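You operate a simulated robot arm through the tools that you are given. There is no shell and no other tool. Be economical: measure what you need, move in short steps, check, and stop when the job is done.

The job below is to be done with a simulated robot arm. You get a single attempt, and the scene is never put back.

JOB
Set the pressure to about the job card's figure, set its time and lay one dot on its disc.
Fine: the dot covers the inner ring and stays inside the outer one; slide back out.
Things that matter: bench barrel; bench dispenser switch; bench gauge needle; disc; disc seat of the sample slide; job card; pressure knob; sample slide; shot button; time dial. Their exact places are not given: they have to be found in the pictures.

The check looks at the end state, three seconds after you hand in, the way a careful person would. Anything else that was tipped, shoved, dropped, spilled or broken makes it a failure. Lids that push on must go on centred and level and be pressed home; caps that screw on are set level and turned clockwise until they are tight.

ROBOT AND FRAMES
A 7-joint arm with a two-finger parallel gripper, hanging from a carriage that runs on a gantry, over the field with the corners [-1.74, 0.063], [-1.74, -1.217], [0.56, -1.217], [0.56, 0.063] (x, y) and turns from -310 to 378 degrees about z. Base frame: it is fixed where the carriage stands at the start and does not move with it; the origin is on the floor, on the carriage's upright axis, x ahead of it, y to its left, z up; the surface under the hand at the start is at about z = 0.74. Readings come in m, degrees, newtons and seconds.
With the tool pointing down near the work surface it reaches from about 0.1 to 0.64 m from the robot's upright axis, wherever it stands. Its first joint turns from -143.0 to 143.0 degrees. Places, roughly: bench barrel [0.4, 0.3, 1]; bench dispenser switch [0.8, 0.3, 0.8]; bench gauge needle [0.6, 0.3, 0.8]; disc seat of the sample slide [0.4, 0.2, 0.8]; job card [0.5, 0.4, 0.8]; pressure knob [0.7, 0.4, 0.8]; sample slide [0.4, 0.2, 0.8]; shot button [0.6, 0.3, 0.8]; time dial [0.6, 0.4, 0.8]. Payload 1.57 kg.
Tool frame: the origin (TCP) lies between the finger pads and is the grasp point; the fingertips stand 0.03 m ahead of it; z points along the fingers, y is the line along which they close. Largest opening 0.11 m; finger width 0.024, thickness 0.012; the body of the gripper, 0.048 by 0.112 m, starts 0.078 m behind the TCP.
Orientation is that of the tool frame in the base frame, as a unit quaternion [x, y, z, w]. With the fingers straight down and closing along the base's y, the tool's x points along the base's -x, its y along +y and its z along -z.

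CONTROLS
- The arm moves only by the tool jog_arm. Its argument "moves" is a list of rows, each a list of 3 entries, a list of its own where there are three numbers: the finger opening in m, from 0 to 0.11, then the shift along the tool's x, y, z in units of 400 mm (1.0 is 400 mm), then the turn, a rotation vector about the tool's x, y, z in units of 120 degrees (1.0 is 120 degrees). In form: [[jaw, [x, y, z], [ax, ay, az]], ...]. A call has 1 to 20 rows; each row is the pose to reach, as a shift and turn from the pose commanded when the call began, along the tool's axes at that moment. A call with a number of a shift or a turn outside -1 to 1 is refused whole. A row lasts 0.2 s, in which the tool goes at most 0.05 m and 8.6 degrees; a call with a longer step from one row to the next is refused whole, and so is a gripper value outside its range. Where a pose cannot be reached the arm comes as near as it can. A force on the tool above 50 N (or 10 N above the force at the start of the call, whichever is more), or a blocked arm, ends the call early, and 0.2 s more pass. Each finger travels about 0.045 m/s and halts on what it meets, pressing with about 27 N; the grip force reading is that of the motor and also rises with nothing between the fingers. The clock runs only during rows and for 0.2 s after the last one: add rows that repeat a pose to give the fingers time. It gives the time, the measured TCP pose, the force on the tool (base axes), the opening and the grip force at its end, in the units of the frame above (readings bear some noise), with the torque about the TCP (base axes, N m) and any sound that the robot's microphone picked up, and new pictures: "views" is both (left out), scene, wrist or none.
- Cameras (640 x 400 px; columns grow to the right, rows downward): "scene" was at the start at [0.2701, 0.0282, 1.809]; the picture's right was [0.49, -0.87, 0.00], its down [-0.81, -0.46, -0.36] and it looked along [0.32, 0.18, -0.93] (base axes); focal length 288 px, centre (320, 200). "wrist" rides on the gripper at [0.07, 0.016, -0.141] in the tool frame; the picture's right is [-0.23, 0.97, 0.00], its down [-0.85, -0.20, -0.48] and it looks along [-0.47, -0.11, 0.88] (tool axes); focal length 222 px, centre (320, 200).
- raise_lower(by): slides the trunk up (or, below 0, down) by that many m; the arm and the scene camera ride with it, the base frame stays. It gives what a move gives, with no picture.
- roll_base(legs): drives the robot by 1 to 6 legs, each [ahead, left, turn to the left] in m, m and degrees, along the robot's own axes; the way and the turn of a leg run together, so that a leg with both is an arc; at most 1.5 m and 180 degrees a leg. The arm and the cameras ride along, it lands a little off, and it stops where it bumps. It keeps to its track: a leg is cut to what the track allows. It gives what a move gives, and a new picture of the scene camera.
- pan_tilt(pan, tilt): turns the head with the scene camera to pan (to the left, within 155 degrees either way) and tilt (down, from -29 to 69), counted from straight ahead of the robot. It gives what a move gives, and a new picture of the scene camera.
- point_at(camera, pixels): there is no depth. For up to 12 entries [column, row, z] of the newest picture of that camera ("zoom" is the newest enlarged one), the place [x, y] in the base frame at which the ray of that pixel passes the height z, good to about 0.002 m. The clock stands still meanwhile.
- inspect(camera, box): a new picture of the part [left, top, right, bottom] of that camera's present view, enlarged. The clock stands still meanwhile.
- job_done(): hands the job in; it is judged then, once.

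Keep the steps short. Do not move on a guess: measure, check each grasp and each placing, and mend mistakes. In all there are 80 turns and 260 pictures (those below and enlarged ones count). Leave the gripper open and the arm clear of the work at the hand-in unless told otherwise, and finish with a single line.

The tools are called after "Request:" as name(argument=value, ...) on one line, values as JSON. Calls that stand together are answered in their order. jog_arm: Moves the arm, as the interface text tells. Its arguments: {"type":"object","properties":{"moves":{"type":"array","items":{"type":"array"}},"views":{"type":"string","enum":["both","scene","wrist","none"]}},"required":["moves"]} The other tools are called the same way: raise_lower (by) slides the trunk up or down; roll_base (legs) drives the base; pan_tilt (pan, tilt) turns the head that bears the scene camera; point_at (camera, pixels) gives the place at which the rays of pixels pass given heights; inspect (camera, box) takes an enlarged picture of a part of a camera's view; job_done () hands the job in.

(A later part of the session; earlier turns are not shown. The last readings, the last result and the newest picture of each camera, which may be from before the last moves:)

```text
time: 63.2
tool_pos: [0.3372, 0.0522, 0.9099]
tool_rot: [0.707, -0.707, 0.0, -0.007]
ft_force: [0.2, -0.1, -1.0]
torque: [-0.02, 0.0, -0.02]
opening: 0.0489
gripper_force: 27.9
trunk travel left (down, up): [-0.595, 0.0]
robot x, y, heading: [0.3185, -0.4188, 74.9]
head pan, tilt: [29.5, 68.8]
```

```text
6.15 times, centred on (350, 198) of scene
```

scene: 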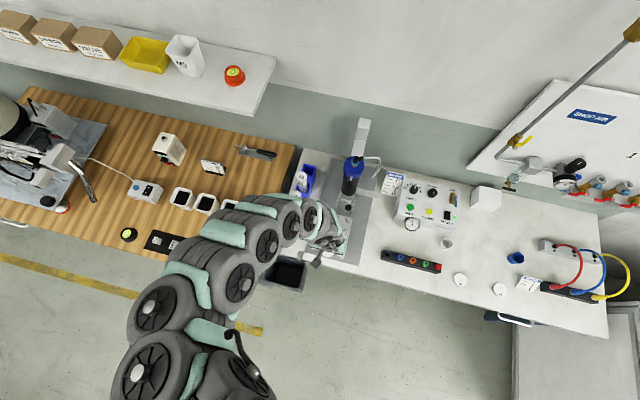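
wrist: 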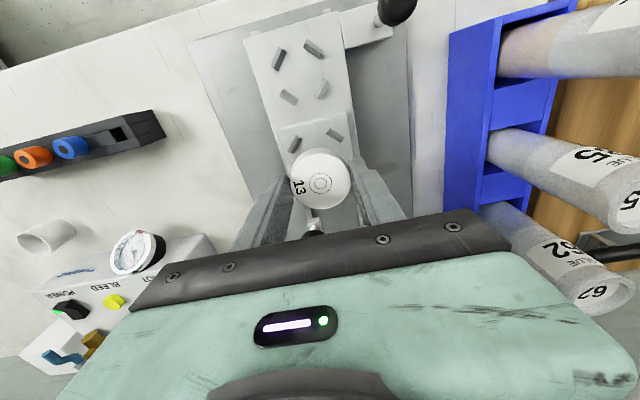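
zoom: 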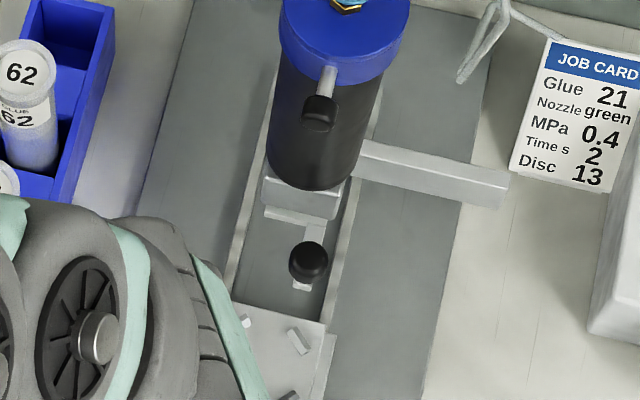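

I see two black knobs in front of the barrel (upper near z 1.03, lower near z 0.89, y ≈ 0.225). So I'll approach stretched out, leaning the hand 10° away from the barrel. First I lower the trunk 0.06 m, then move to a hover at y 0.155.

Request:
raise_lower(by=-0.06)

Request:
jog_arm(moves=[[0.04, [0, 0, -0.05], [0, -0.02, 0]], [0.04, [-0.06, -0.01, -0.08], [0, -0.04, 0]], [0.04, [-0.14, -0.03, -0.08], [0, -0.06, 0]], [0.04, [-0.2, -0.05, -0.08], [0, -0.0833, 0]], [0.04, [-0.26, -0.05, -0.08], [0, -0.0833, 0]], [0.04, [-0.26, -0.05, -0.08], [0, -0.0833, 0]]])

Request:
inspect(camera="scene", box=[300, 140, 400, 260])

Request:
inspect(camera="wrist", box=[220, 60, 420, 225])

```text
time: 64.2
tool_pos: [0.3382, 0.0521, 0.8504]
tool_rot: [-0.707, 0.708, 0.0, 0.006]
ft_force: [0.7, 0.5, -1.0]
torque: [0.02, 0.0, -0.01]
opening: 0.0486
gripper_force: 26.2
trunk travel left (down, up): [-0.535, 0.06]
robot x, y, heading: [0.3199, -0.4187, 75.1]
head pan, tilt: [29.5, 68.8]
```

```text
time: 65.6
tool_pos: [0.3586, 0.1556, 0.884]
tool_rot: [0.704, -0.704, -0.062, -0.069]
ft_force: [-0.2, -0.1, -0.9]
torque: [-0.02, 0.01, 0.02]
opening: 0.0486
gripper_force: 27.3
out of reach, approached as far as the arm can: row 1, 2, 3
trunk travel left (down, up): [-0.535, 0.06]
robot x, y, heading: [0.3166, -0.4172, 75.1]
head pan, tilt: [29.5, 68.8]
```

scene: 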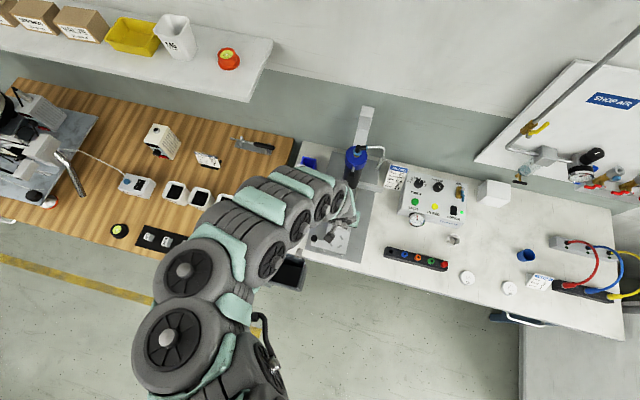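
wrist: 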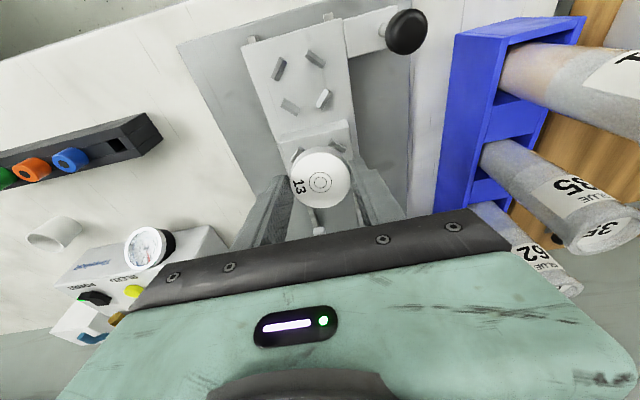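

```text
3.33 times, centred on (350, 200) of scene
```

zoom: 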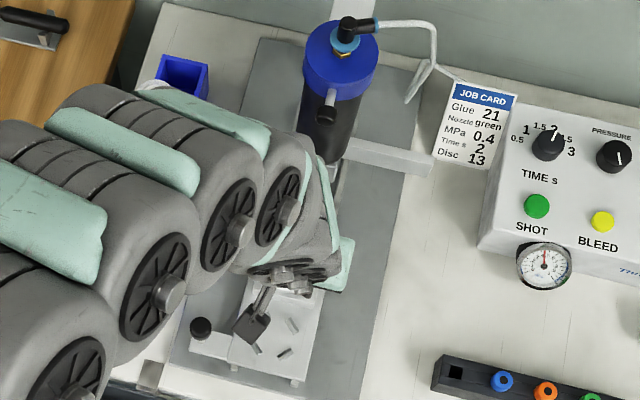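

```text
2.42 times, centred on (320, 142) of wrist
```

zoom: 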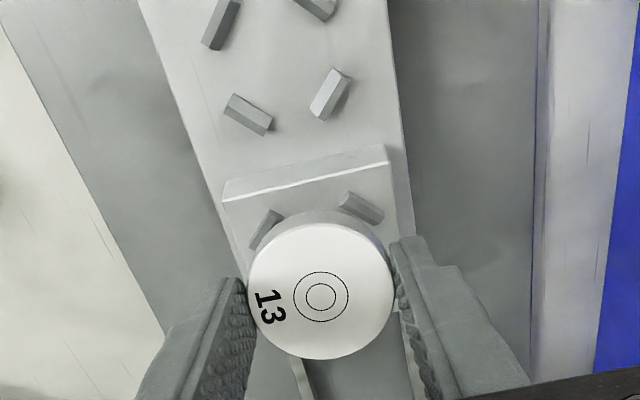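

Request:
point_at(camera="zoom", pixels=[[265, 228, 0.785], [361, 207, 0.785], [224, 201, 0.78], [390, 163, 0.78], [247, 114, 0.775], [329, 94, 0.775], [222, 22, 0.775]])

```text
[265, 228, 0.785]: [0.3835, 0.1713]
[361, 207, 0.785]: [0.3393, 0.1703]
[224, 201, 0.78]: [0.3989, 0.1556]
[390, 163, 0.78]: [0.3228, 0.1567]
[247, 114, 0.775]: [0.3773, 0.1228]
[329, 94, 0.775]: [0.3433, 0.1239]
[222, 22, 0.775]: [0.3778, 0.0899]
```

The seat centre refines to (0.361, 0.193). I advance horizontally to y 0.190, keeping the height, and check the tracking.

Request:
jog_arm(moves=[[0.04, [-0.03, -0.005, 0.005], [0, 0, 0]], [0.04, [-0.06, -0.005, 0.01], [0, 0, 0]], [0.04, [-0.084, -0.005, 0.015], [0, 0, 0]], [0.04, [-0.084, -0.005, 0.015], [0, 0, 0]]], views="wrist")

Request:
inspect(camera="scene", box=[300, 140, 400, 260])

```text
time: 66.6
tool_pos: [0.3597, 0.1898, 0.8843]
tool_rot: [0.704, -0.704, -0.062, -0.068]
ft_force: [-0.5, 0.5, -1.6]
torque: [0.03, -0.02, 0.03]
opening: 0.0484
gripper_force: 27.0
trunk travel left (down, up): [-0.535, 0.06]
robot x, y, heading: [0.3187, -0.4186, 75.0]
head pan, tilt: [29.5, 68.8]
```

wrist: 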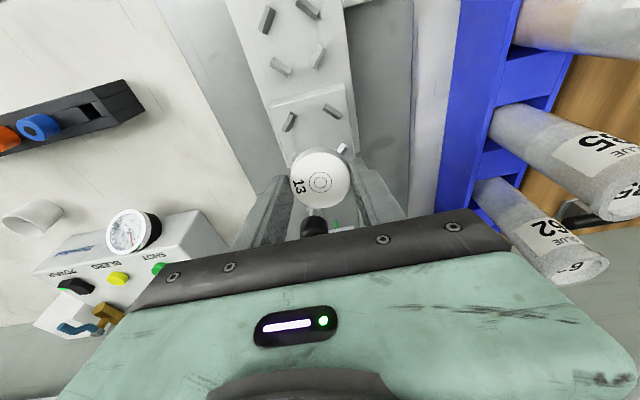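

```text
3.33 times, centred on (350, 200) of scene
```

zoom: 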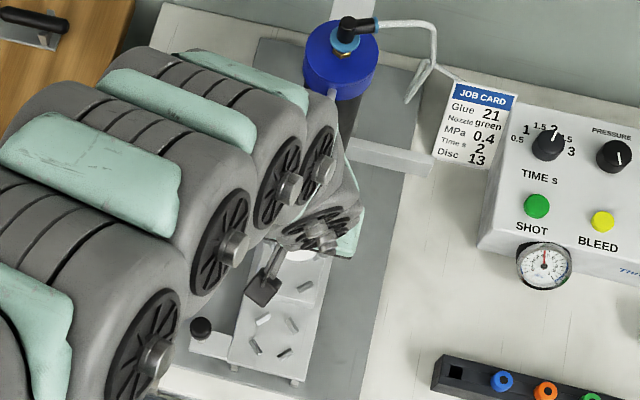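

Tracking is exact now, with no contact. I descend vertically to z 0.832.

Request:
jog_arm(moves=[[0.04, [0.0075, 0, 0.0425], [0, 0, 0]], [0.04, [0.015, 0, 0.085], [0, 0, 0]], [0.04, [0.0226, 0, 0.128], [0, 0, 0]], [0.04, [0.0226, 0, 0.128], [0, 0, 0]]], views="wrist")

Request:
inspect(camera="wrist", box=[220, 80, 420, 245])

```text
time: 67.6
tool_pos: [0.3598, 0.1913, 0.8322]
tool_rot: [0.704, -0.704, -0.063, -0.068]
ft_force: [-0.4, -4.3, 21.7]
torque: [0.01, 0.48, 0.14]
opening: 0.049
gripper_force: 22.2
trunk travel left (down, up): [-0.535, 0.06]
robot x, y, heading: [0.3224, -0.4155, 75.1]
head pan, tilt: [29.5, 68.8]
```

wrist: 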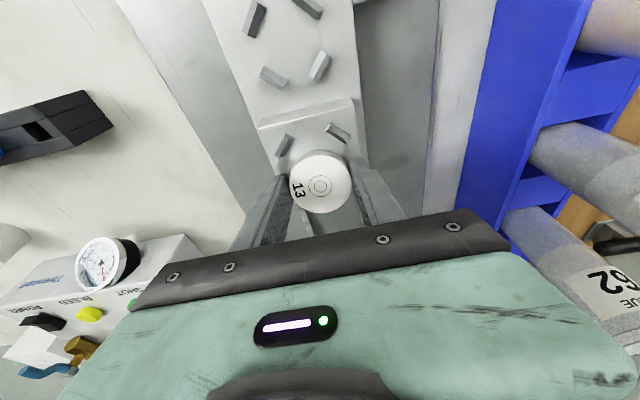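

```text
2.42 times, centred on (320, 162) of wrist
```

zoom: 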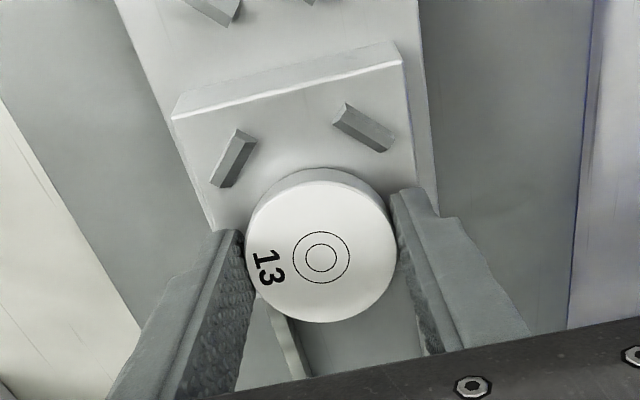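

Contact of about 22 N at z 0.832. I measure the front bars and the disc rim to see what's touching.

Request:
point_at(camera="zoom", pixels=[[234, 158, 0.8], [363, 127, 0.8], [234, 158, 0.79], [363, 127, 0.79], [180, 115, 0.795], [400, 58, 0.795], [321, 257, 0.815], [288, 172, 0.795], [360, 180, 0.795]])

```text
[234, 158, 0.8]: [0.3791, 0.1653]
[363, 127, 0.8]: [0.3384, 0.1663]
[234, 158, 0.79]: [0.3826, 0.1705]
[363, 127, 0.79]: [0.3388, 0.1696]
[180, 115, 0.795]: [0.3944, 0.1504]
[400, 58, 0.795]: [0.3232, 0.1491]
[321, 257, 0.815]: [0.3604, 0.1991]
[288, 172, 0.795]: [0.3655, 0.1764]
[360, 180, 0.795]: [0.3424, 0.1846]
```

The 10° lean carries the disc about 6 mm further +y than the TCP, so it's resting on the rear bars. I lift 6 mm, shift 5.5 mm in −y, and come down again gently.

Request:
jog_arm(moves=[[0.04, [-0.0026, 0, -0.0148], [0, 0, 0]], [0.04, [0.011, 0, -0.0172], [0, 0, 0]], [0.04, [0.0135, 0, -0.0024], [0, 0, 0]], [0.04, [0.0144, 0, 0.003], [0, 0, 0]], [0.04, [0.0153, 0, 0.0075], [0, 0, 0]], [0.04, [0.0153, 0, 0.0075], [0, 0, 0]]], views="wrist")

Request:
inspect(camera="wrist", box=[220, 80, 420, 245])

```text
time: 69.0
tool_pos: [0.3599, 0.1928, 0.8316]
tool_rot: [-0.704, 0.704, 0.066, 0.072]
ft_force: [1.6, -0.7, 33.0]
torque: [-0.06, 0.45, 0.24]
opening: 0.0485
gripper_force: 26.4
trunk travel left (down, up): [-0.535, 0.06]
robot x, y, heading: [0.319, -0.417, 75.0]
head pan, tilt: [29.5, 68.8]
stopped in row 6: the force on the tool passed its limit at 51 N (the readings are from after the stop); the commanded pose is now the measured one
```

wrist: 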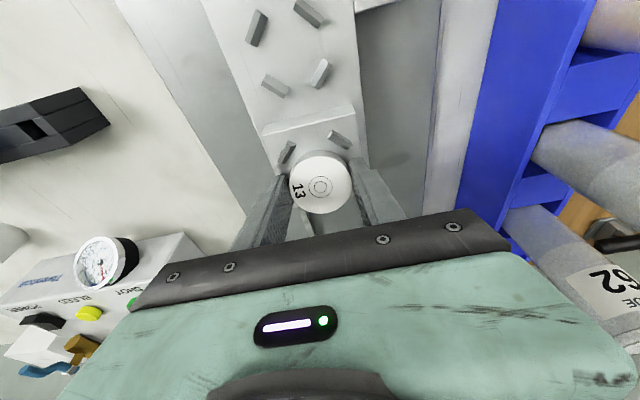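

```text
2.42 times, centred on (320, 162) of wrist
```

zoom: 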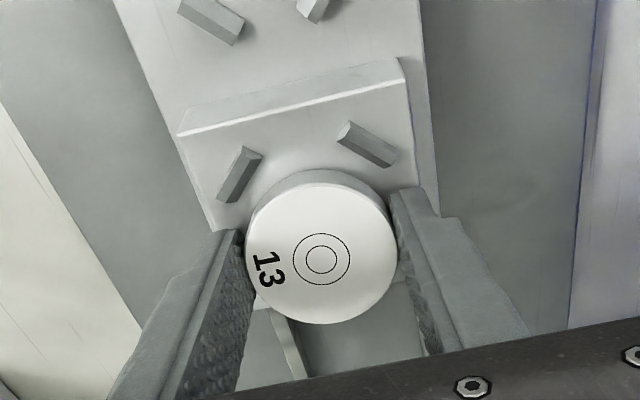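

Request:
point_at(camera="zoom", pixels=[[240, 174, 0.79], [367, 144, 0.79], [240, 174, 0.8], [367, 144, 0.8], [184, 133, 0.79], [402, 78, 0.79], [321, 259, 0.815], [255, 314, 0.79], [408, 282, 0.79]])

Request:
jog_arm(moves=[[0.04, [-0.002, 0, -0.012], [0, 0, 0]], [0.04, [-0.002, 0, -0.012], [0, 0, 0]]], views="none")

```text
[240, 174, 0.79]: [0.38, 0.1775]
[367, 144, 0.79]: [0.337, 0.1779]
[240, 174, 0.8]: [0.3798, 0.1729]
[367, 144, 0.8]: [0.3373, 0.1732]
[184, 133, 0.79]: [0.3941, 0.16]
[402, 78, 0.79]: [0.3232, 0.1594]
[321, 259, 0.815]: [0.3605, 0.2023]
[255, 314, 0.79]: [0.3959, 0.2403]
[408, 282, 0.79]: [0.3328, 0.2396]
```

```text
time: 69.6
tool_pos: [0.3603, 0.187, 0.8332]
tool_rot: [0.704, -0.704, -0.064, -0.07]
ft_force: [-0.8, 0.4, -1.2]
torque: [0.0, 0.03, 0.01]
opening: 0.0488
gripper_force: 27.1
trunk travel left (down, up): [-0.535, 0.06]
robot x, y, heading: [0.3196, -0.415, 75.1]
head pan, tilt: [29.5, 68.8]
```

The disc is now aligned with the seat (bottom centre ≈ 0.192); that contact was its front edge on the plate. I ease the lean to 6°, settle 2 mm lower, then open the jaws.

Request:
jog_arm(moves=[[0.04, [-0.003, 0, 0], [0, 0.0166, 0]], [0.04, [-0.0062, 0, 0.0], [0, 0.0333, 0]], [0.04, [-0.0062, 0, 0.005], [0, 0.0333, 0]], [0.04, [-0.0062, 0, 0.005], [0, 0.0333, 0]]], views="none")

Request:
jog_arm(moves=[[0.054, [0, 0, 0], [0, 0, 0]], [0.06, [0, 0, 0], [0, 0, 0]], [0.064, [0, 0, 0], [0, 0, 0]], [0.064, [0, 0, 0], [0, 0, 0]]], views="wrist")

Request:
inspect(camera="wrist", box=[220, 80, 420, 245])

```text
time: 70.6
tool_pos: [0.3604, 0.1916, 0.8331]
tool_rot: [-0.705, 0.706, 0.041, 0.045]
ft_force: [0.4, -4.1, 19.0]
torque: [0.04, 0.54, -0.01]
opening: 0.0488
gripper_force: 27.3
trunk travel left (down, up): [-0.535, 0.06]
robot x, y, heading: [0.3212, -0.4167, 75.0]
head pan, tilt: [29.5, 68.8]
```

```text
time: 71.6
tool_pos: [0.3637, 0.1913, 0.8339]
tool_rot: [-0.705, 0.707, 0.039, 0.046]
ft_force: [9.4, -4.6, 25.1]
torque: [0.1, 0.52, -0.11]
opening: 0.0548
gripper_force: 0.0
trunk travel left (down, up): [-0.535, 0.06]
robot x, y, heading: [0.3238, -0.4165, 75.1]
head pan, tilt: [29.5, 68.8]
```

wrist: 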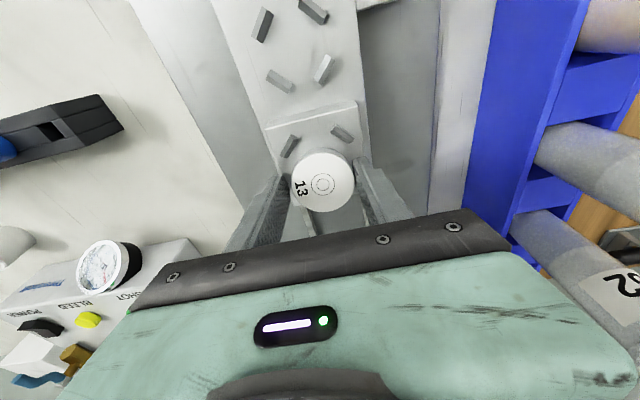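

```text
2.42 times, centred on (320, 162) of wrist
```

zoom: 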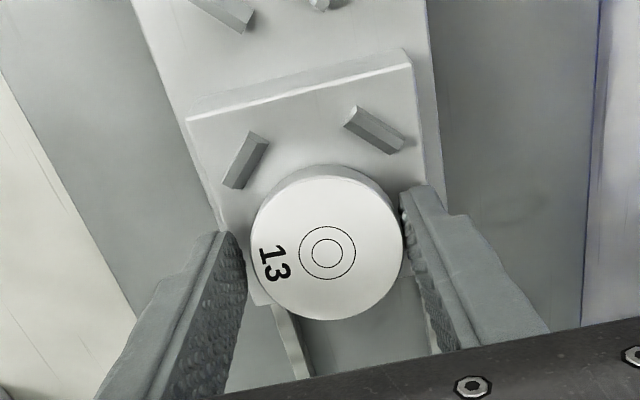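

The jaws stopped at 0.0548 with about 25 N upward on the −x finger, so something is in its way. I look from the scene camera.

Request:
inspect(camera="scene", box=[320, 190, 370, 240])

Request:
inspect(camera="wrist", box=[285, 110, 395, 230])

```text
8.00 times, centred on (345, 215) of scene
```

zoom: 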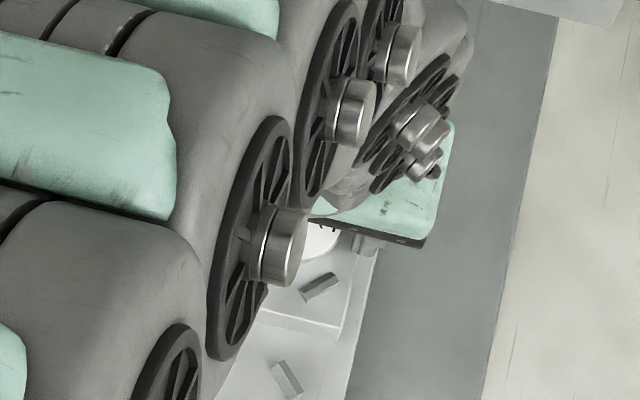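

```text
3.33 times, centred on (340, 170) of wrist
```

zoom: 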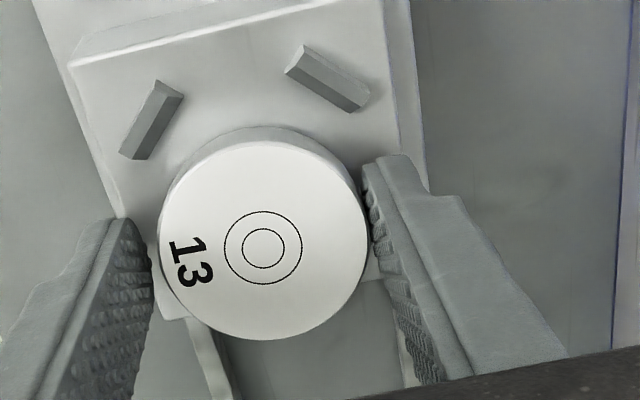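

The bars' height works out to about 0.787, with the seat centre at y ≈ 0.192. The disc sits about 4 mm too far +y, on the rear bars' bevels, and has slid up a little in the grip. I regrip, lift 4 mm, shift 4 mm in −y, set it down again and look.

Request:
jog_arm(moves=[[0.045, [0, 0, 0], [0, 0, 0]], [0.04, [0, 0, 0], [0, 0, 0]], [0.04, [0, 0, 0], [0, 0, 0]], [0.04, [0, 0, -0.01], [0, 0, 0]], [0.04, [0.01, 0, -0.011], [0, 0, 0]], [0.04, [0.01, 0, -0.006], [0, 0, 0]], [0.04, [0.01, 0, -0.001], [0, 0, 0]], [0.04, [0.01, 0, -0.001], [0, 0, 0]]], views="wrist")

Request:
inspect(camera="wrist", box=[285, 110, 395, 230])

```text
time: 73.4
tool_pos: [0.3605, 0.1869, 0.8325]
tool_rot: [0.706, -0.706, -0.04, -0.046]
ft_force: [-0.3, -3.4, 16.2]
torque: [-0.37, 0.1, 0.11]
opening: 0.0488
gripper_force: 27.6
trunk travel left (down, up): [-0.535, 0.06]
robot x, y, heading: [0.3196, -0.4225, 75.1]
head pan, tilt: [29.5, 68.8]
```

wrist: 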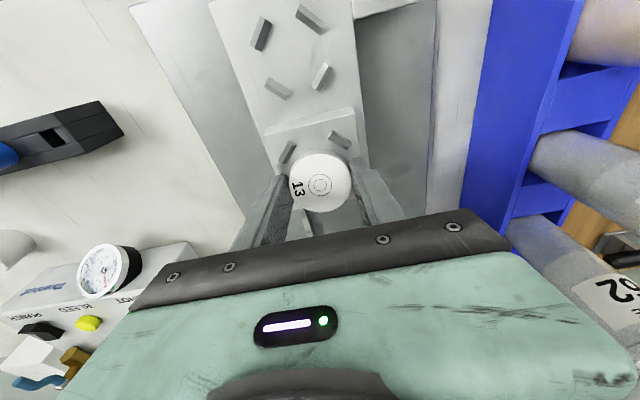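

```text
3.33 times, centred on (340, 170) of wrist
```

zoom: 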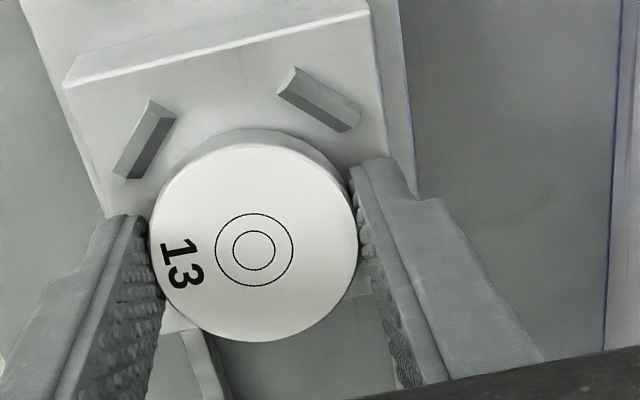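

Now the load acts at the disc's front edge, centred in x, so it's on the plate between the front bars. I open the jaws.

Request:
jog_arm(moves=[[0.054, [0, 0, 0], [0, 0, 0]], [0.06, [0, 0, -0.002], [0, 0, 0]], [0.064, [0, 0, -0.004], [0, 0, 0]], [0.064, [0, 0, -0.004], [0, 0, 0]]], views="wrist")

Request:
inspect(camera="wrist", box=[285, 110, 395, 230])

```text
time: 74.4
tool_pos: [0.3586, 0.1868, 0.8334]
tool_rot: [-0.706, 0.706, 0.039, 0.045]
ft_force: [0.1, 0.2, 0.0]
torque: [0.02, 0.02, -0.01]
opening: 0.0639
gripper_force: 0.1
trunk travel left (down, up): [-0.535, 0.06]
robot x, y, heading: [0.3206, -0.4154, 75.3]
head pan, tilt: [29.5, 68.8]
```

wrist: 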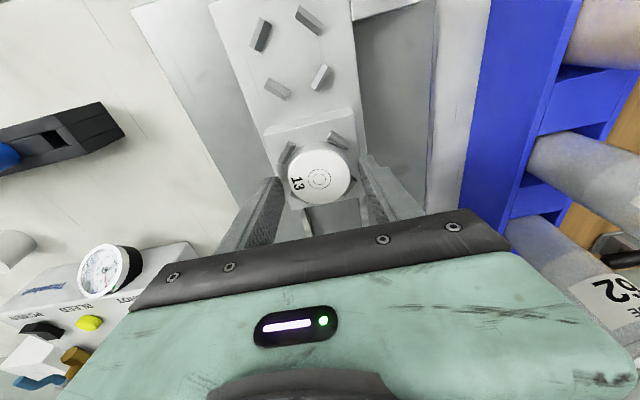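

```text
3.33 times, centred on (340, 170) of wrist
```

zoom: 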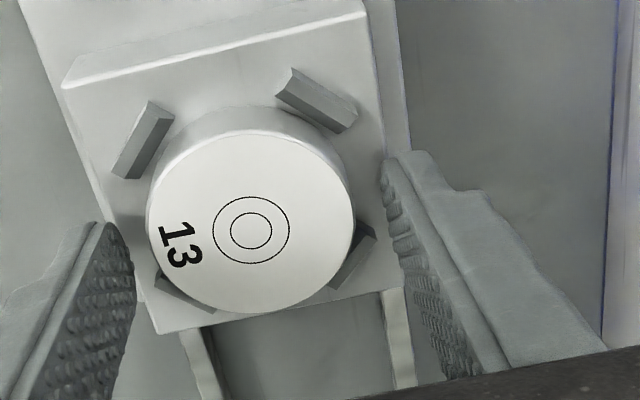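

All four bars now surround the disc: it's seated. I lift away, back off in −y and look at it and the slide handle.

Request:
jog_arm(moves=[[0.064, [0, 0, -0.06], [0, 0, 0]], [0.064, [0.01, 0, -0.14], [0, 0, 0]], [0.064, [0.09, 0, -0.18], [0, 0, 0]], [0.064, [0.19, 0, -0.18], [0, 0, 0]], [0.064, [0.29, 0.05, -0.18], [0, 0, 0]], [0.064, [0.29, 0.1, -0.18], [0, 0, 0]], [0.064, [0.29, 0.16, -0.18], [0, 0, 0]], [0.064, [0.29, 0.16, -0.18], [0, 0, 0]]])

Request:
inspect(camera="scene", box=[310, 150, 390, 260])

Request:
inspect(camera="wrist", box=[180, 60, 480, 250])

```text
time: 76.0
tool_pos: [0.3246, 0.0874, 0.8617]
tool_rot: [-0.701, 0.71, 0.03, 0.058]
ft_force: [29.6, 0.3, -13.6]
torque: [0.15, -1.04, 0.19]
opening: 0.0383
gripper_force: 0.0
out of reach, approached as far as the arm can: row 4, 5, 6, 7
trunk travel left (down, up): [-0.535, 0.06]
robot x, y, heading: [0.3208, -0.416, 74.9]
head pan, tilt: [29.5, 68.8]
stopped in row 7: the force on the tool passed its limit at 60 N (the readings are from after the stop); the commanded pose is now the measured one
```

scene: 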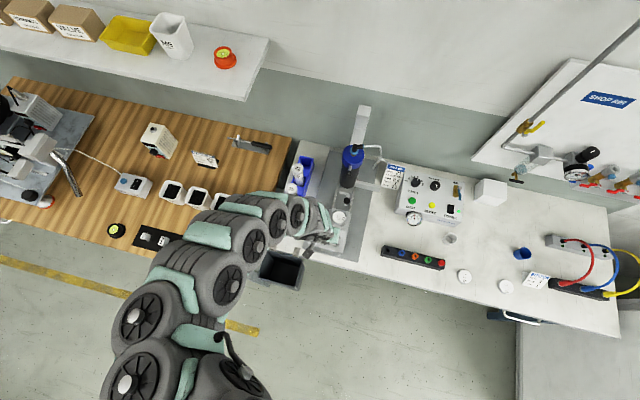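
wrist: 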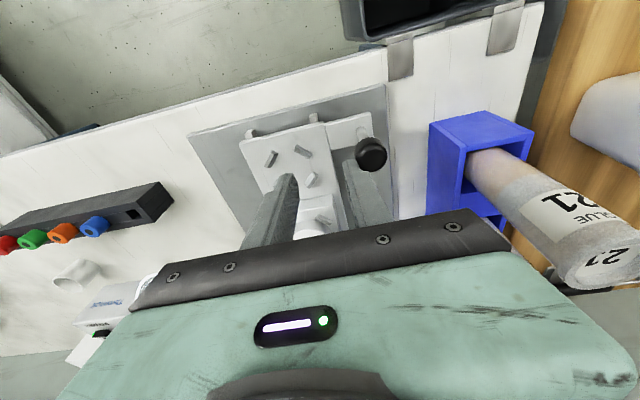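

```text
3.64 times, centred on (350, 205) of scene
```

zoom: 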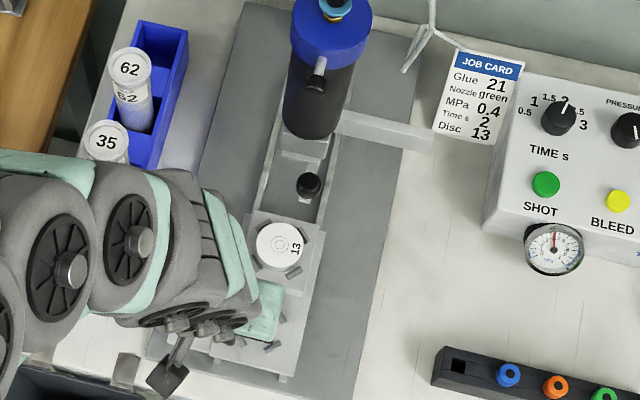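

```text
2.11 times, centred on (330, 155) of wrist
```

zoom: 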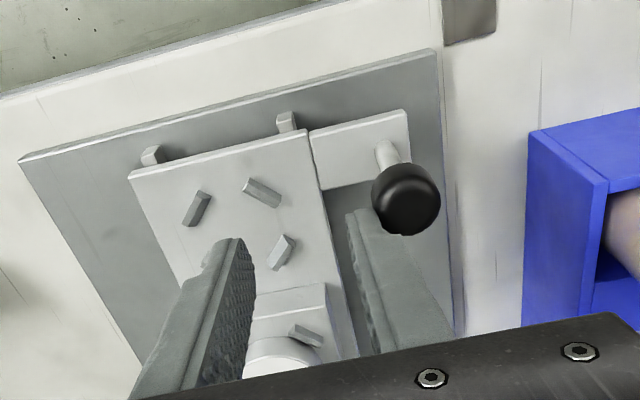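

The −x finger ran into the slide's ball knob, because the arm couldn't stay high at that radius. I ease off in +x and −y, raise the trunk, and measure the knob.

Request:
jog_arm(moves=[[0.04, [0, -0.05, 0], [0, 0, 0]], [0.05, [0, -0.08, 0], [0, 0, 0]], [0.06, [0, -0.08, 0], [0, 0, 0]], [0.06, [0, -0.08, 0], [0, 0, 0]]], views="none")

Request:
raise_lower(by=0.06)

Request:
jog_arm(moves=[[0.064, [0.05, 0.04, 0], [0, -0.0, 0]], [0.064, [0.07, 0.08, 0], [0, 0, 0]], [0.064, [0.07, 0.12, 0], [0, 0, 0]], [0.064, [0.07, 0.12, 0], [0, 0, 0]]], views="wrist")

Request:
inspect(camera="wrist", box=[220, 80, 420, 230])

```text
time: 77.0
tool_pos: [0.3397, 0.09, 0.8601]
tool_rot: [-0.703, 0.708, 0.035, 0.052]
ft_force: [-0.7, -0.1, -0.4]
torque: [0.0, -0.01, 0.0]
opening: 0.0598
gripper_force: 0.1
out of reach, approached as far as the arm can: row 2, 3, 4
trunk travel left (down, up): [-0.535, 0.06]
robot x, y, heading: [0.3216, -0.4171, 74.8]
head pan, tilt: [29.5, 68.8]
```

```text
time: 78.0
tool_pos: [0.3408, 0.0903, 0.9196]
tool_rot: [-0.702, 0.71, 0.034, 0.052]
ft_force: [0.0, -1.2, -0.3]
torque: [0.01, 0.02, 0.0]
opening: 0.06
gripper_force: 0.1
trunk travel left (down, up): [-0.595, 0.0]
robot x, y, heading: [0.3229, -0.4188, 74.9]
head pan, tilt: [29.5, 68.8]
```

```text
time: 79.0
tool_pos: [0.2912, 0.0689, 0.9078]
tool_rot: [-0.703, 0.708, 0.033, 0.051]
ft_force: [-0.4, 0.0, 0.5]
torque: [-0.03, 0.01, 0.01]
opening: 0.0641
gripper_force: 0.1
out of reach, approached as far as the arm can: row 1, 2, 3, 4
trunk travel left (down, up): [-0.595, 0.0]
robot x, y, heading: [0.3222, -0.4229, 74.9]
head pan, tilt: [29.5, 68.8]
```

wrist: 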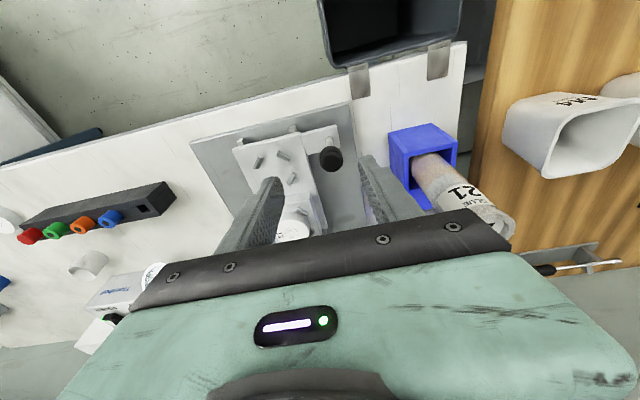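

```text
2.67 times, centred on (320, 155) of wrist
```

zoom: 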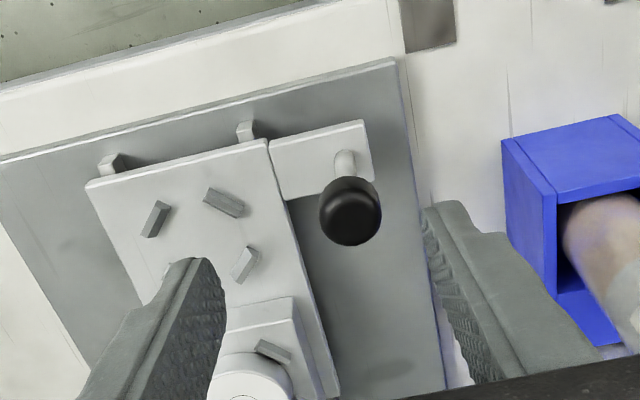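

The ball knob is about 10 mm to −x and 10 mm to +y of the tool axis, near (0.281, 0.079, 0.83). I align and lower a little.

Request:
jog_arm(moves=[[0.064, [-0.01, 0.012, 0.03], [0, 0, 0]], [0.064, [-0.02, 0.025, 0.06], [0, 0, 0]], [0.064, [-0.02, 0.025, 0.06], [0, 0, 0]]], views="wrist")

Request:
inspect(camera="wrist", box=[220, 80, 420, 230])

```text
time: 79.8
tool_pos: [0.2821, 0.0794, 0.8841]
tool_rot: [-0.703, 0.709, 0.034, 0.052]
ft_force: [0.0, 0.0, -0.5]
torque: [0.01, -0.01, 0.0]
opening: 0.0643
gripper_force: 0.0
trunk travel left (down, up): [-0.595, 0.0]
robot x, y, heading: [0.3223, -0.4135, 74.8]
head pan, tilt: [29.5, 68.8]
```

wrist: 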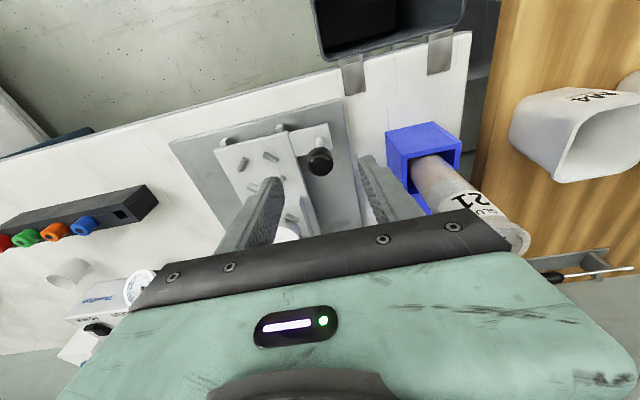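

```text
2.67 times, centred on (320, 155) of wrist
```

zoom: 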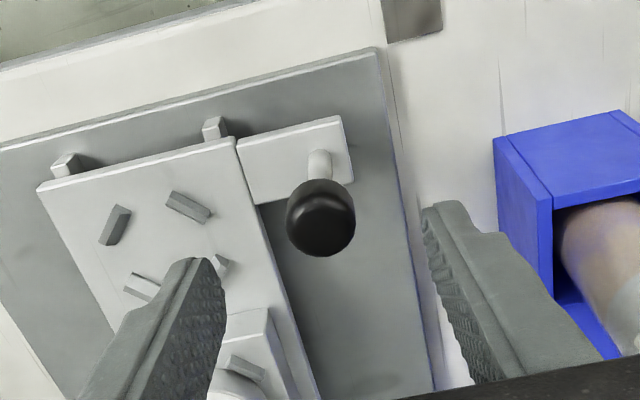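

Centred on the knob in x. I shift 5 mm in +y, then lower with the trunk (0.06 m) around the knob.

Request:
jog_arm(moves=[[0.064, [-0.0125, 0, 0.0015], [0, 0, 0]], [0.064, [-0.0125, 0, 0.0015], [0, 0, 0]]], views="none")

Request:
raise_lower(by=-0.06)

Request:
jog_arm(moves=[[0.05, [0, 0, 0], [0, 0, 0]], [0.035, [0, 0, 0], [0, 0, 0]], [0.02, [0, 0, 0], [0, 0, 0]], [0.018, [0, 0, 0], [0, 0, 0]], [0.018, [0, 0, 0], [0, 0, 0]]])

Request:
inspect(camera="wrist", box=[220, 80, 420, 230])

```text
time: 80.4
tool_pos: [0.2823, 0.0848, 0.8846]
tool_rot: [-0.704, 0.708, 0.034, 0.052]
ft_force: [-0.1, 0.0, -0.3]
torque: [0.0, 0.02, -0.02]
opening: 0.0642
gripper_force: 0.0
trunk travel left (down, up): [-0.595, 0.0]
robot x, y, heading: [0.3213, -0.4191, 74.9]
head pan, tilt: [29.5, 68.8]
```

```text
time: 81.4
tool_pos: [0.2826, 0.084, 0.8252]
tool_rot: [-0.703, 0.709, 0.034, 0.051]
ft_force: [0.3, -0.3, 0.5]
torque: [-0.01, -0.03, -0.03]
opening: 0.0642
gripper_force: 0.0
trunk travel left (down, up): [-0.535, 0.06]
robot x, y, heading: [0.3219, -0.4166, 74.8]
head pan, tilt: [29.5, 68.8]
```

```text
time: 82.6
tool_pos: [0.2823, 0.0833, 0.8252]
tool_rot: [-0.703, 0.709, 0.034, 0.051]
ft_force: [0.1, 0.7, -0.6]
torque: [0.05, 0.6, 0.0]
opening: 0.0238
gripper_force: 34.4
trunk travel left (down, up): [-0.535, 0.06]
robot x, y, heading: [0.3227, -0.4191, 74.8]
head pan, tilt: [29.5, 68.8]
```

scene: 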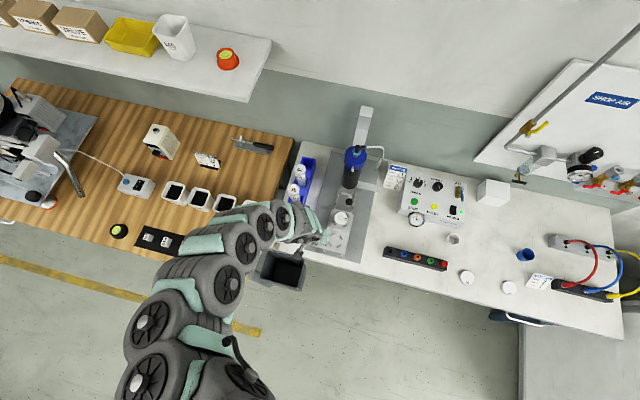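
wrist: 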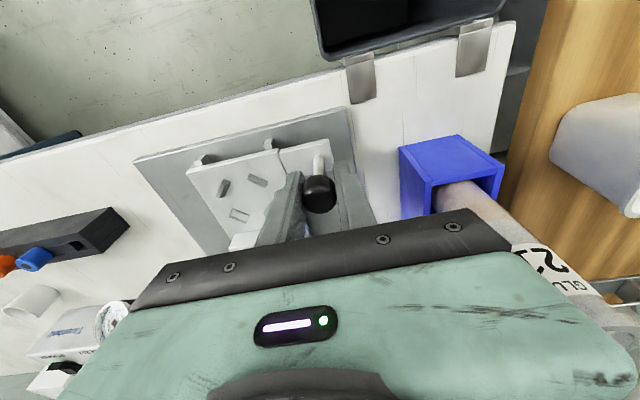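

```text
2.67 times, centred on (320, 155) of wrist
```

zoom: 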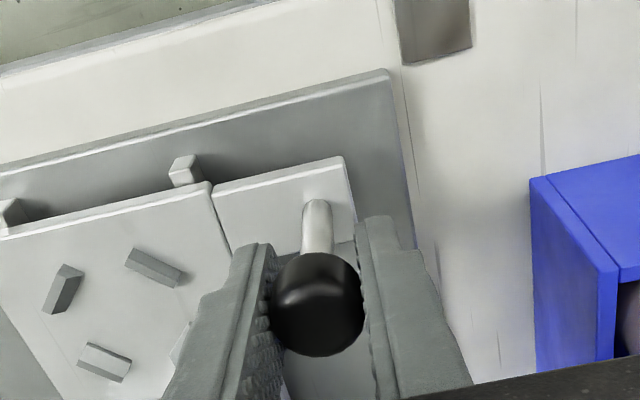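

The knob is gripped (0.0238). The whole seat and disc are visible and intact. I push the slide in along +y by 90 mm in small steps.

Request:
jog_arm(moves=[[0.018, [-0.0248, 0, 0.003], [0, 0, 0]], [0.018, [-0.0495, 0, 0.006], [0, 0, 0]], [0.018, [-0.0743, 0, 0.009], [0, 0, 0]], [0.018, [-0.099, 0, 0.012], [0, 0, 0]], [0.018, [-0.1238, 0, 0.015], [0, 0, 0]], [0.018, [-0.1485, 0, 0.018], [0, 0, 0]], [0.018, [-0.1733, 0, 0.021], [0, 0, 0]], [0.018, [-0.198, 0, 0.024], [0, 0, 0]], [0.018, [-0.2228, 0, 0.027], [0, 0, 0]], [0.018, [-0.2228, 0, 0.027], [0, 0, 0]]])

Request:
inspect(camera="scene", box=[300, 140, 400, 260])

```text
time: 84.8
tool_pos: [0.2818, 0.1734, 0.8246]
tool_rot: [-0.702, 0.709, 0.033, 0.051]
ft_force: [-2.3, 1.3, -7.6]
torque: [0.3, 0.52, -0.13]
opening: 0.0238
gripper_force: 35.7
trunk travel left (down, up): [-0.535, 0.06]
robot x, y, heading: [0.3211, -0.4178, 75.0]
head pan, tilt: [29.5, 68.8]
```

scene: 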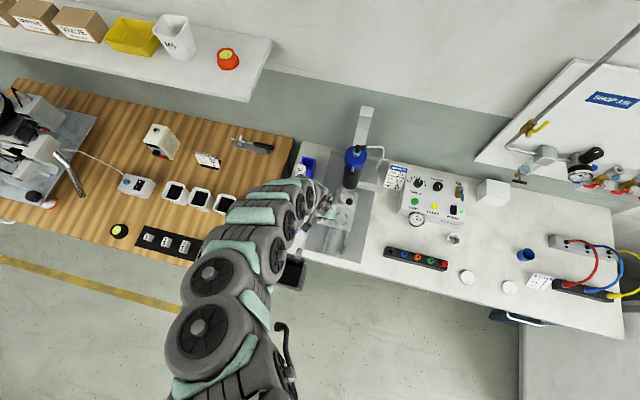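
wrist: 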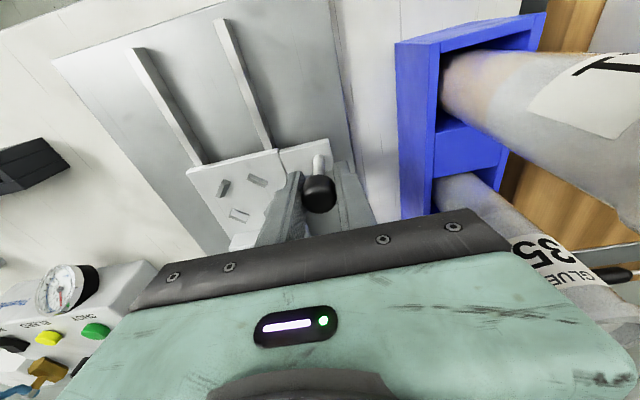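

```text
3.33 times, centred on (350, 200) of scene
```

zoom: 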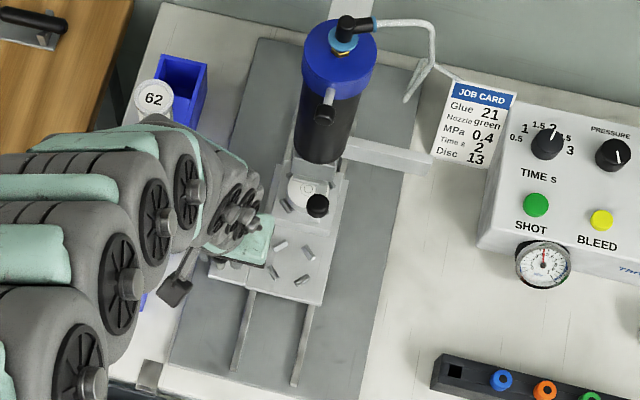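

The slide has run in 90 mm freely. I continue in 4 mm steps to find its stop.

Request:
jog_arm(moves=[[0.018, [-0.01, 0, 0.0012], [0, 0, 0]], [0.018, [-0.02, 0, 0.0024], [0, 0, 0]], [0.018, [-0.03, 0, 0.0036], [0, 0, 0]], [0.018, [-0.04, 0, 0.0048], [0, 0, 0]], [0.018, [-0.05, 0, 0.006], [0, 0, 0]], [0.018, [-0.06, 0, 0.0072], [0, 0, 0]], [0.018, [-0.07, 0, 0.0084], [0, 0, 0]], [0.018, [-0.07, 0, 0.0084], [0, 0, 0]]])

Request:
inspect(camera="scene", box=[320, 160, 370, 220])

```text
time: 86.6
tool_pos: [0.2814, 0.2006, 0.8238]
tool_rot: [-0.703, 0.708, 0.034, 0.051]
ft_force: [-4.6, -0.8, 1.9]
torque: [-0.89, 0.6, 0.03]
opening: 0.024
gripper_force: 35.8
trunk travel left (down, up): [-0.535, 0.06]
robot x, y, heading: [0.3228, -0.4197, 74.9]
head pan, tilt: [29.5, 68.8]
```

scene: 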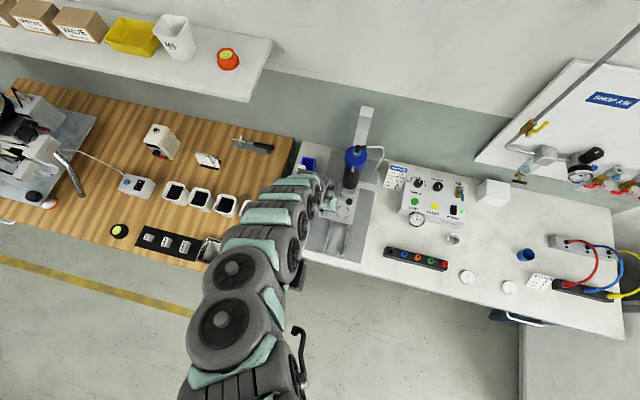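
wrist: 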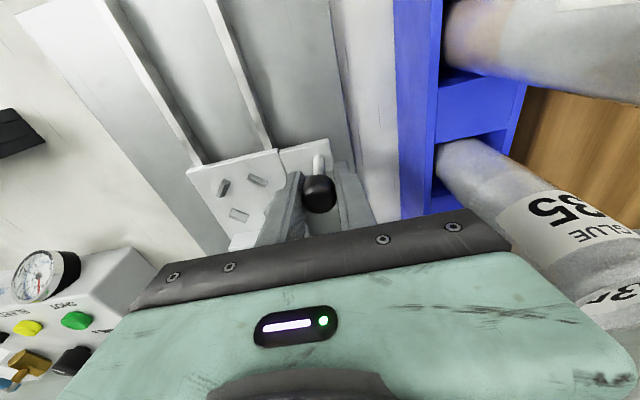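

```text
6.67 times, centred on (345, 190) of scene
```

zoom: 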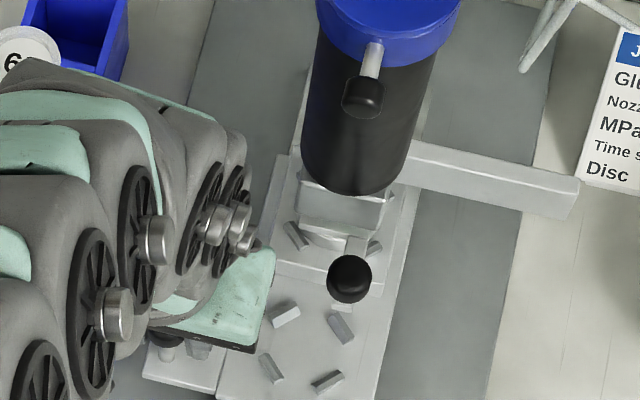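

No clear stop yet at 117 mm. I go on 12 mm in 3 mm steps, watching the force.

Request:
jog_arm(moves=[[0.018, [-0.0075, 0, 0.001], [0, 0, 0]], [0.018, [-0.015, 0, 0.002], [0, 0, 0]], [0.018, [-0.0225, 0, 0.003], [0, 0, 0]], [0.018, [-0.03, 0, 0.004], [0, 0, 0]], [0.018, [-0.03, 0, 0.004], [0, 0, 0]]], views="none")

Request:
inspect(camera="scene", box=[320, 160, 370, 220])

```text
time: 87.8
tool_pos: [0.2818, 0.2144, 0.8248]
tool_rot: [-0.703, 0.708, 0.034, 0.051]
ft_force: [-4.2, -0.6, 2.5]
torque: [0.22, 0.58, 0.01]
opening: 0.0237
gripper_force: 36.1
trunk travel left (down, up): [-0.535, 0.06]
robot x, y, heading: [0.3224, -0.4145, 74.8]
head pan, tilt: [29.5, 68.8]
```

```text
6.67 times, centred on (345, 190) of scene
```

zoom: 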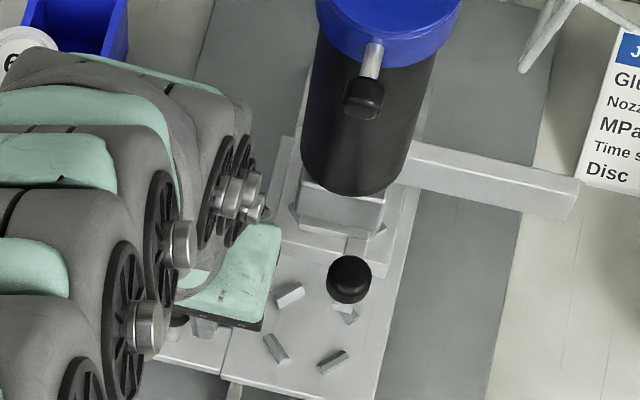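

Still free at 131 mm, so I must fix the nozzle's place instead of relying on a stop. I measure the front seat's bars and the barrel in this view.

Request:
point_at(camera="zoom", pixels=[[290, 295, 0.78], [275, 348, 0.78], [333, 362, 0.78], [355, 170, 0.88], [355, 170, 0.9], [355, 170, 0.92], [387, 8, 1.05], [387, 8, 1.0], [349, 278, 0.89], [349, 278, 0.85]])

Request:
inspect(camera="scene", box=[330, 175, 365, 210])

Request:
inspect(camera="scene", box=[330, 130, 380, 200])

```text
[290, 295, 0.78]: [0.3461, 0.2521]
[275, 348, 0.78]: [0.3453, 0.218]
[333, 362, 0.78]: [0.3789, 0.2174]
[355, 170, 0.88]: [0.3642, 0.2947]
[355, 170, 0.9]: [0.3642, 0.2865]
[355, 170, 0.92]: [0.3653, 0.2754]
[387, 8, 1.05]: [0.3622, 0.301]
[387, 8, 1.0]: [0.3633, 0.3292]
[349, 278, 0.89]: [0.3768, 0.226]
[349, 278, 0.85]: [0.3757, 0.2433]
```

```text
11.43 times, centred on (348, 192) of scene
```

zoom: 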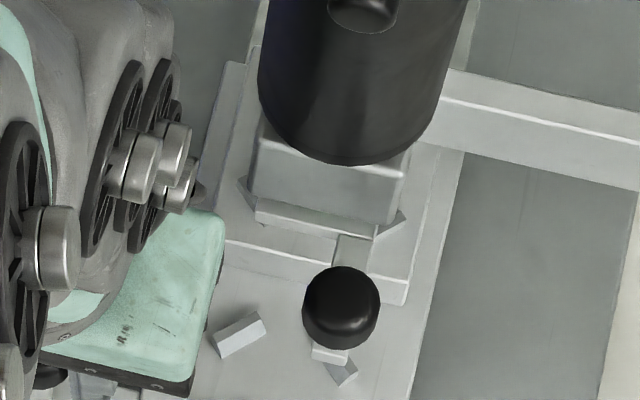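

```text
5.71 times, centred on (355, 165) of scene
```

zoom: 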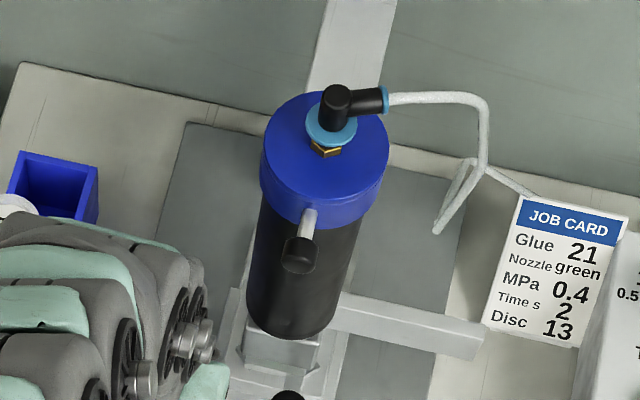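

The front seat's bars put the wide seat at y ≈ 0.321, while the barrel axis is at roughly 0.30 ± 0.01. I probe a little further for an end stop, guarded by the force limit.

Request:
jog_arm(moves=[[0.018, [-0.0075, 0, 0.001], [0, 0, 0]], [0.018, [-0.015, 0, 0.002], [0, 0, 0]], [0.018, [-0.0225, 0, 0.003], [0, 0, 0]], [0.018, [-0.03, 0, 0.004], [0, 0, 0]], [0.018, [-0.0375, 0, 0.0045], [0, 0, 0]], [0.018, [-0.0375, 0, 0.0045], [0, 0, 0]]], views="wrist")

```text
time: 89.2
tool_pos: [0.2824, 0.2303, 0.8259]
tool_rot: [-0.702, 0.709, 0.034, 0.052]
ft_force: [-6.3, -0.3, 2.4]
torque: [0.82, 0.5, -0.04]
opening: 0.0238
gripper_force: 35.7
trunk travel left (down, up): [-0.535, 0.06]
robot x, y, heading: [0.3216, -0.4183, 74.7]
head pan, tilt: [29.5, 68.8]
```

wrist: 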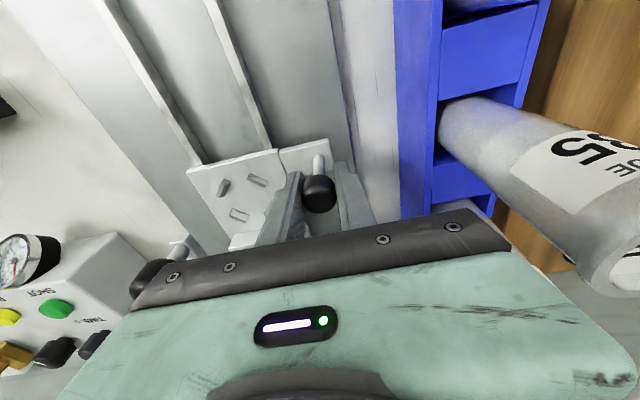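

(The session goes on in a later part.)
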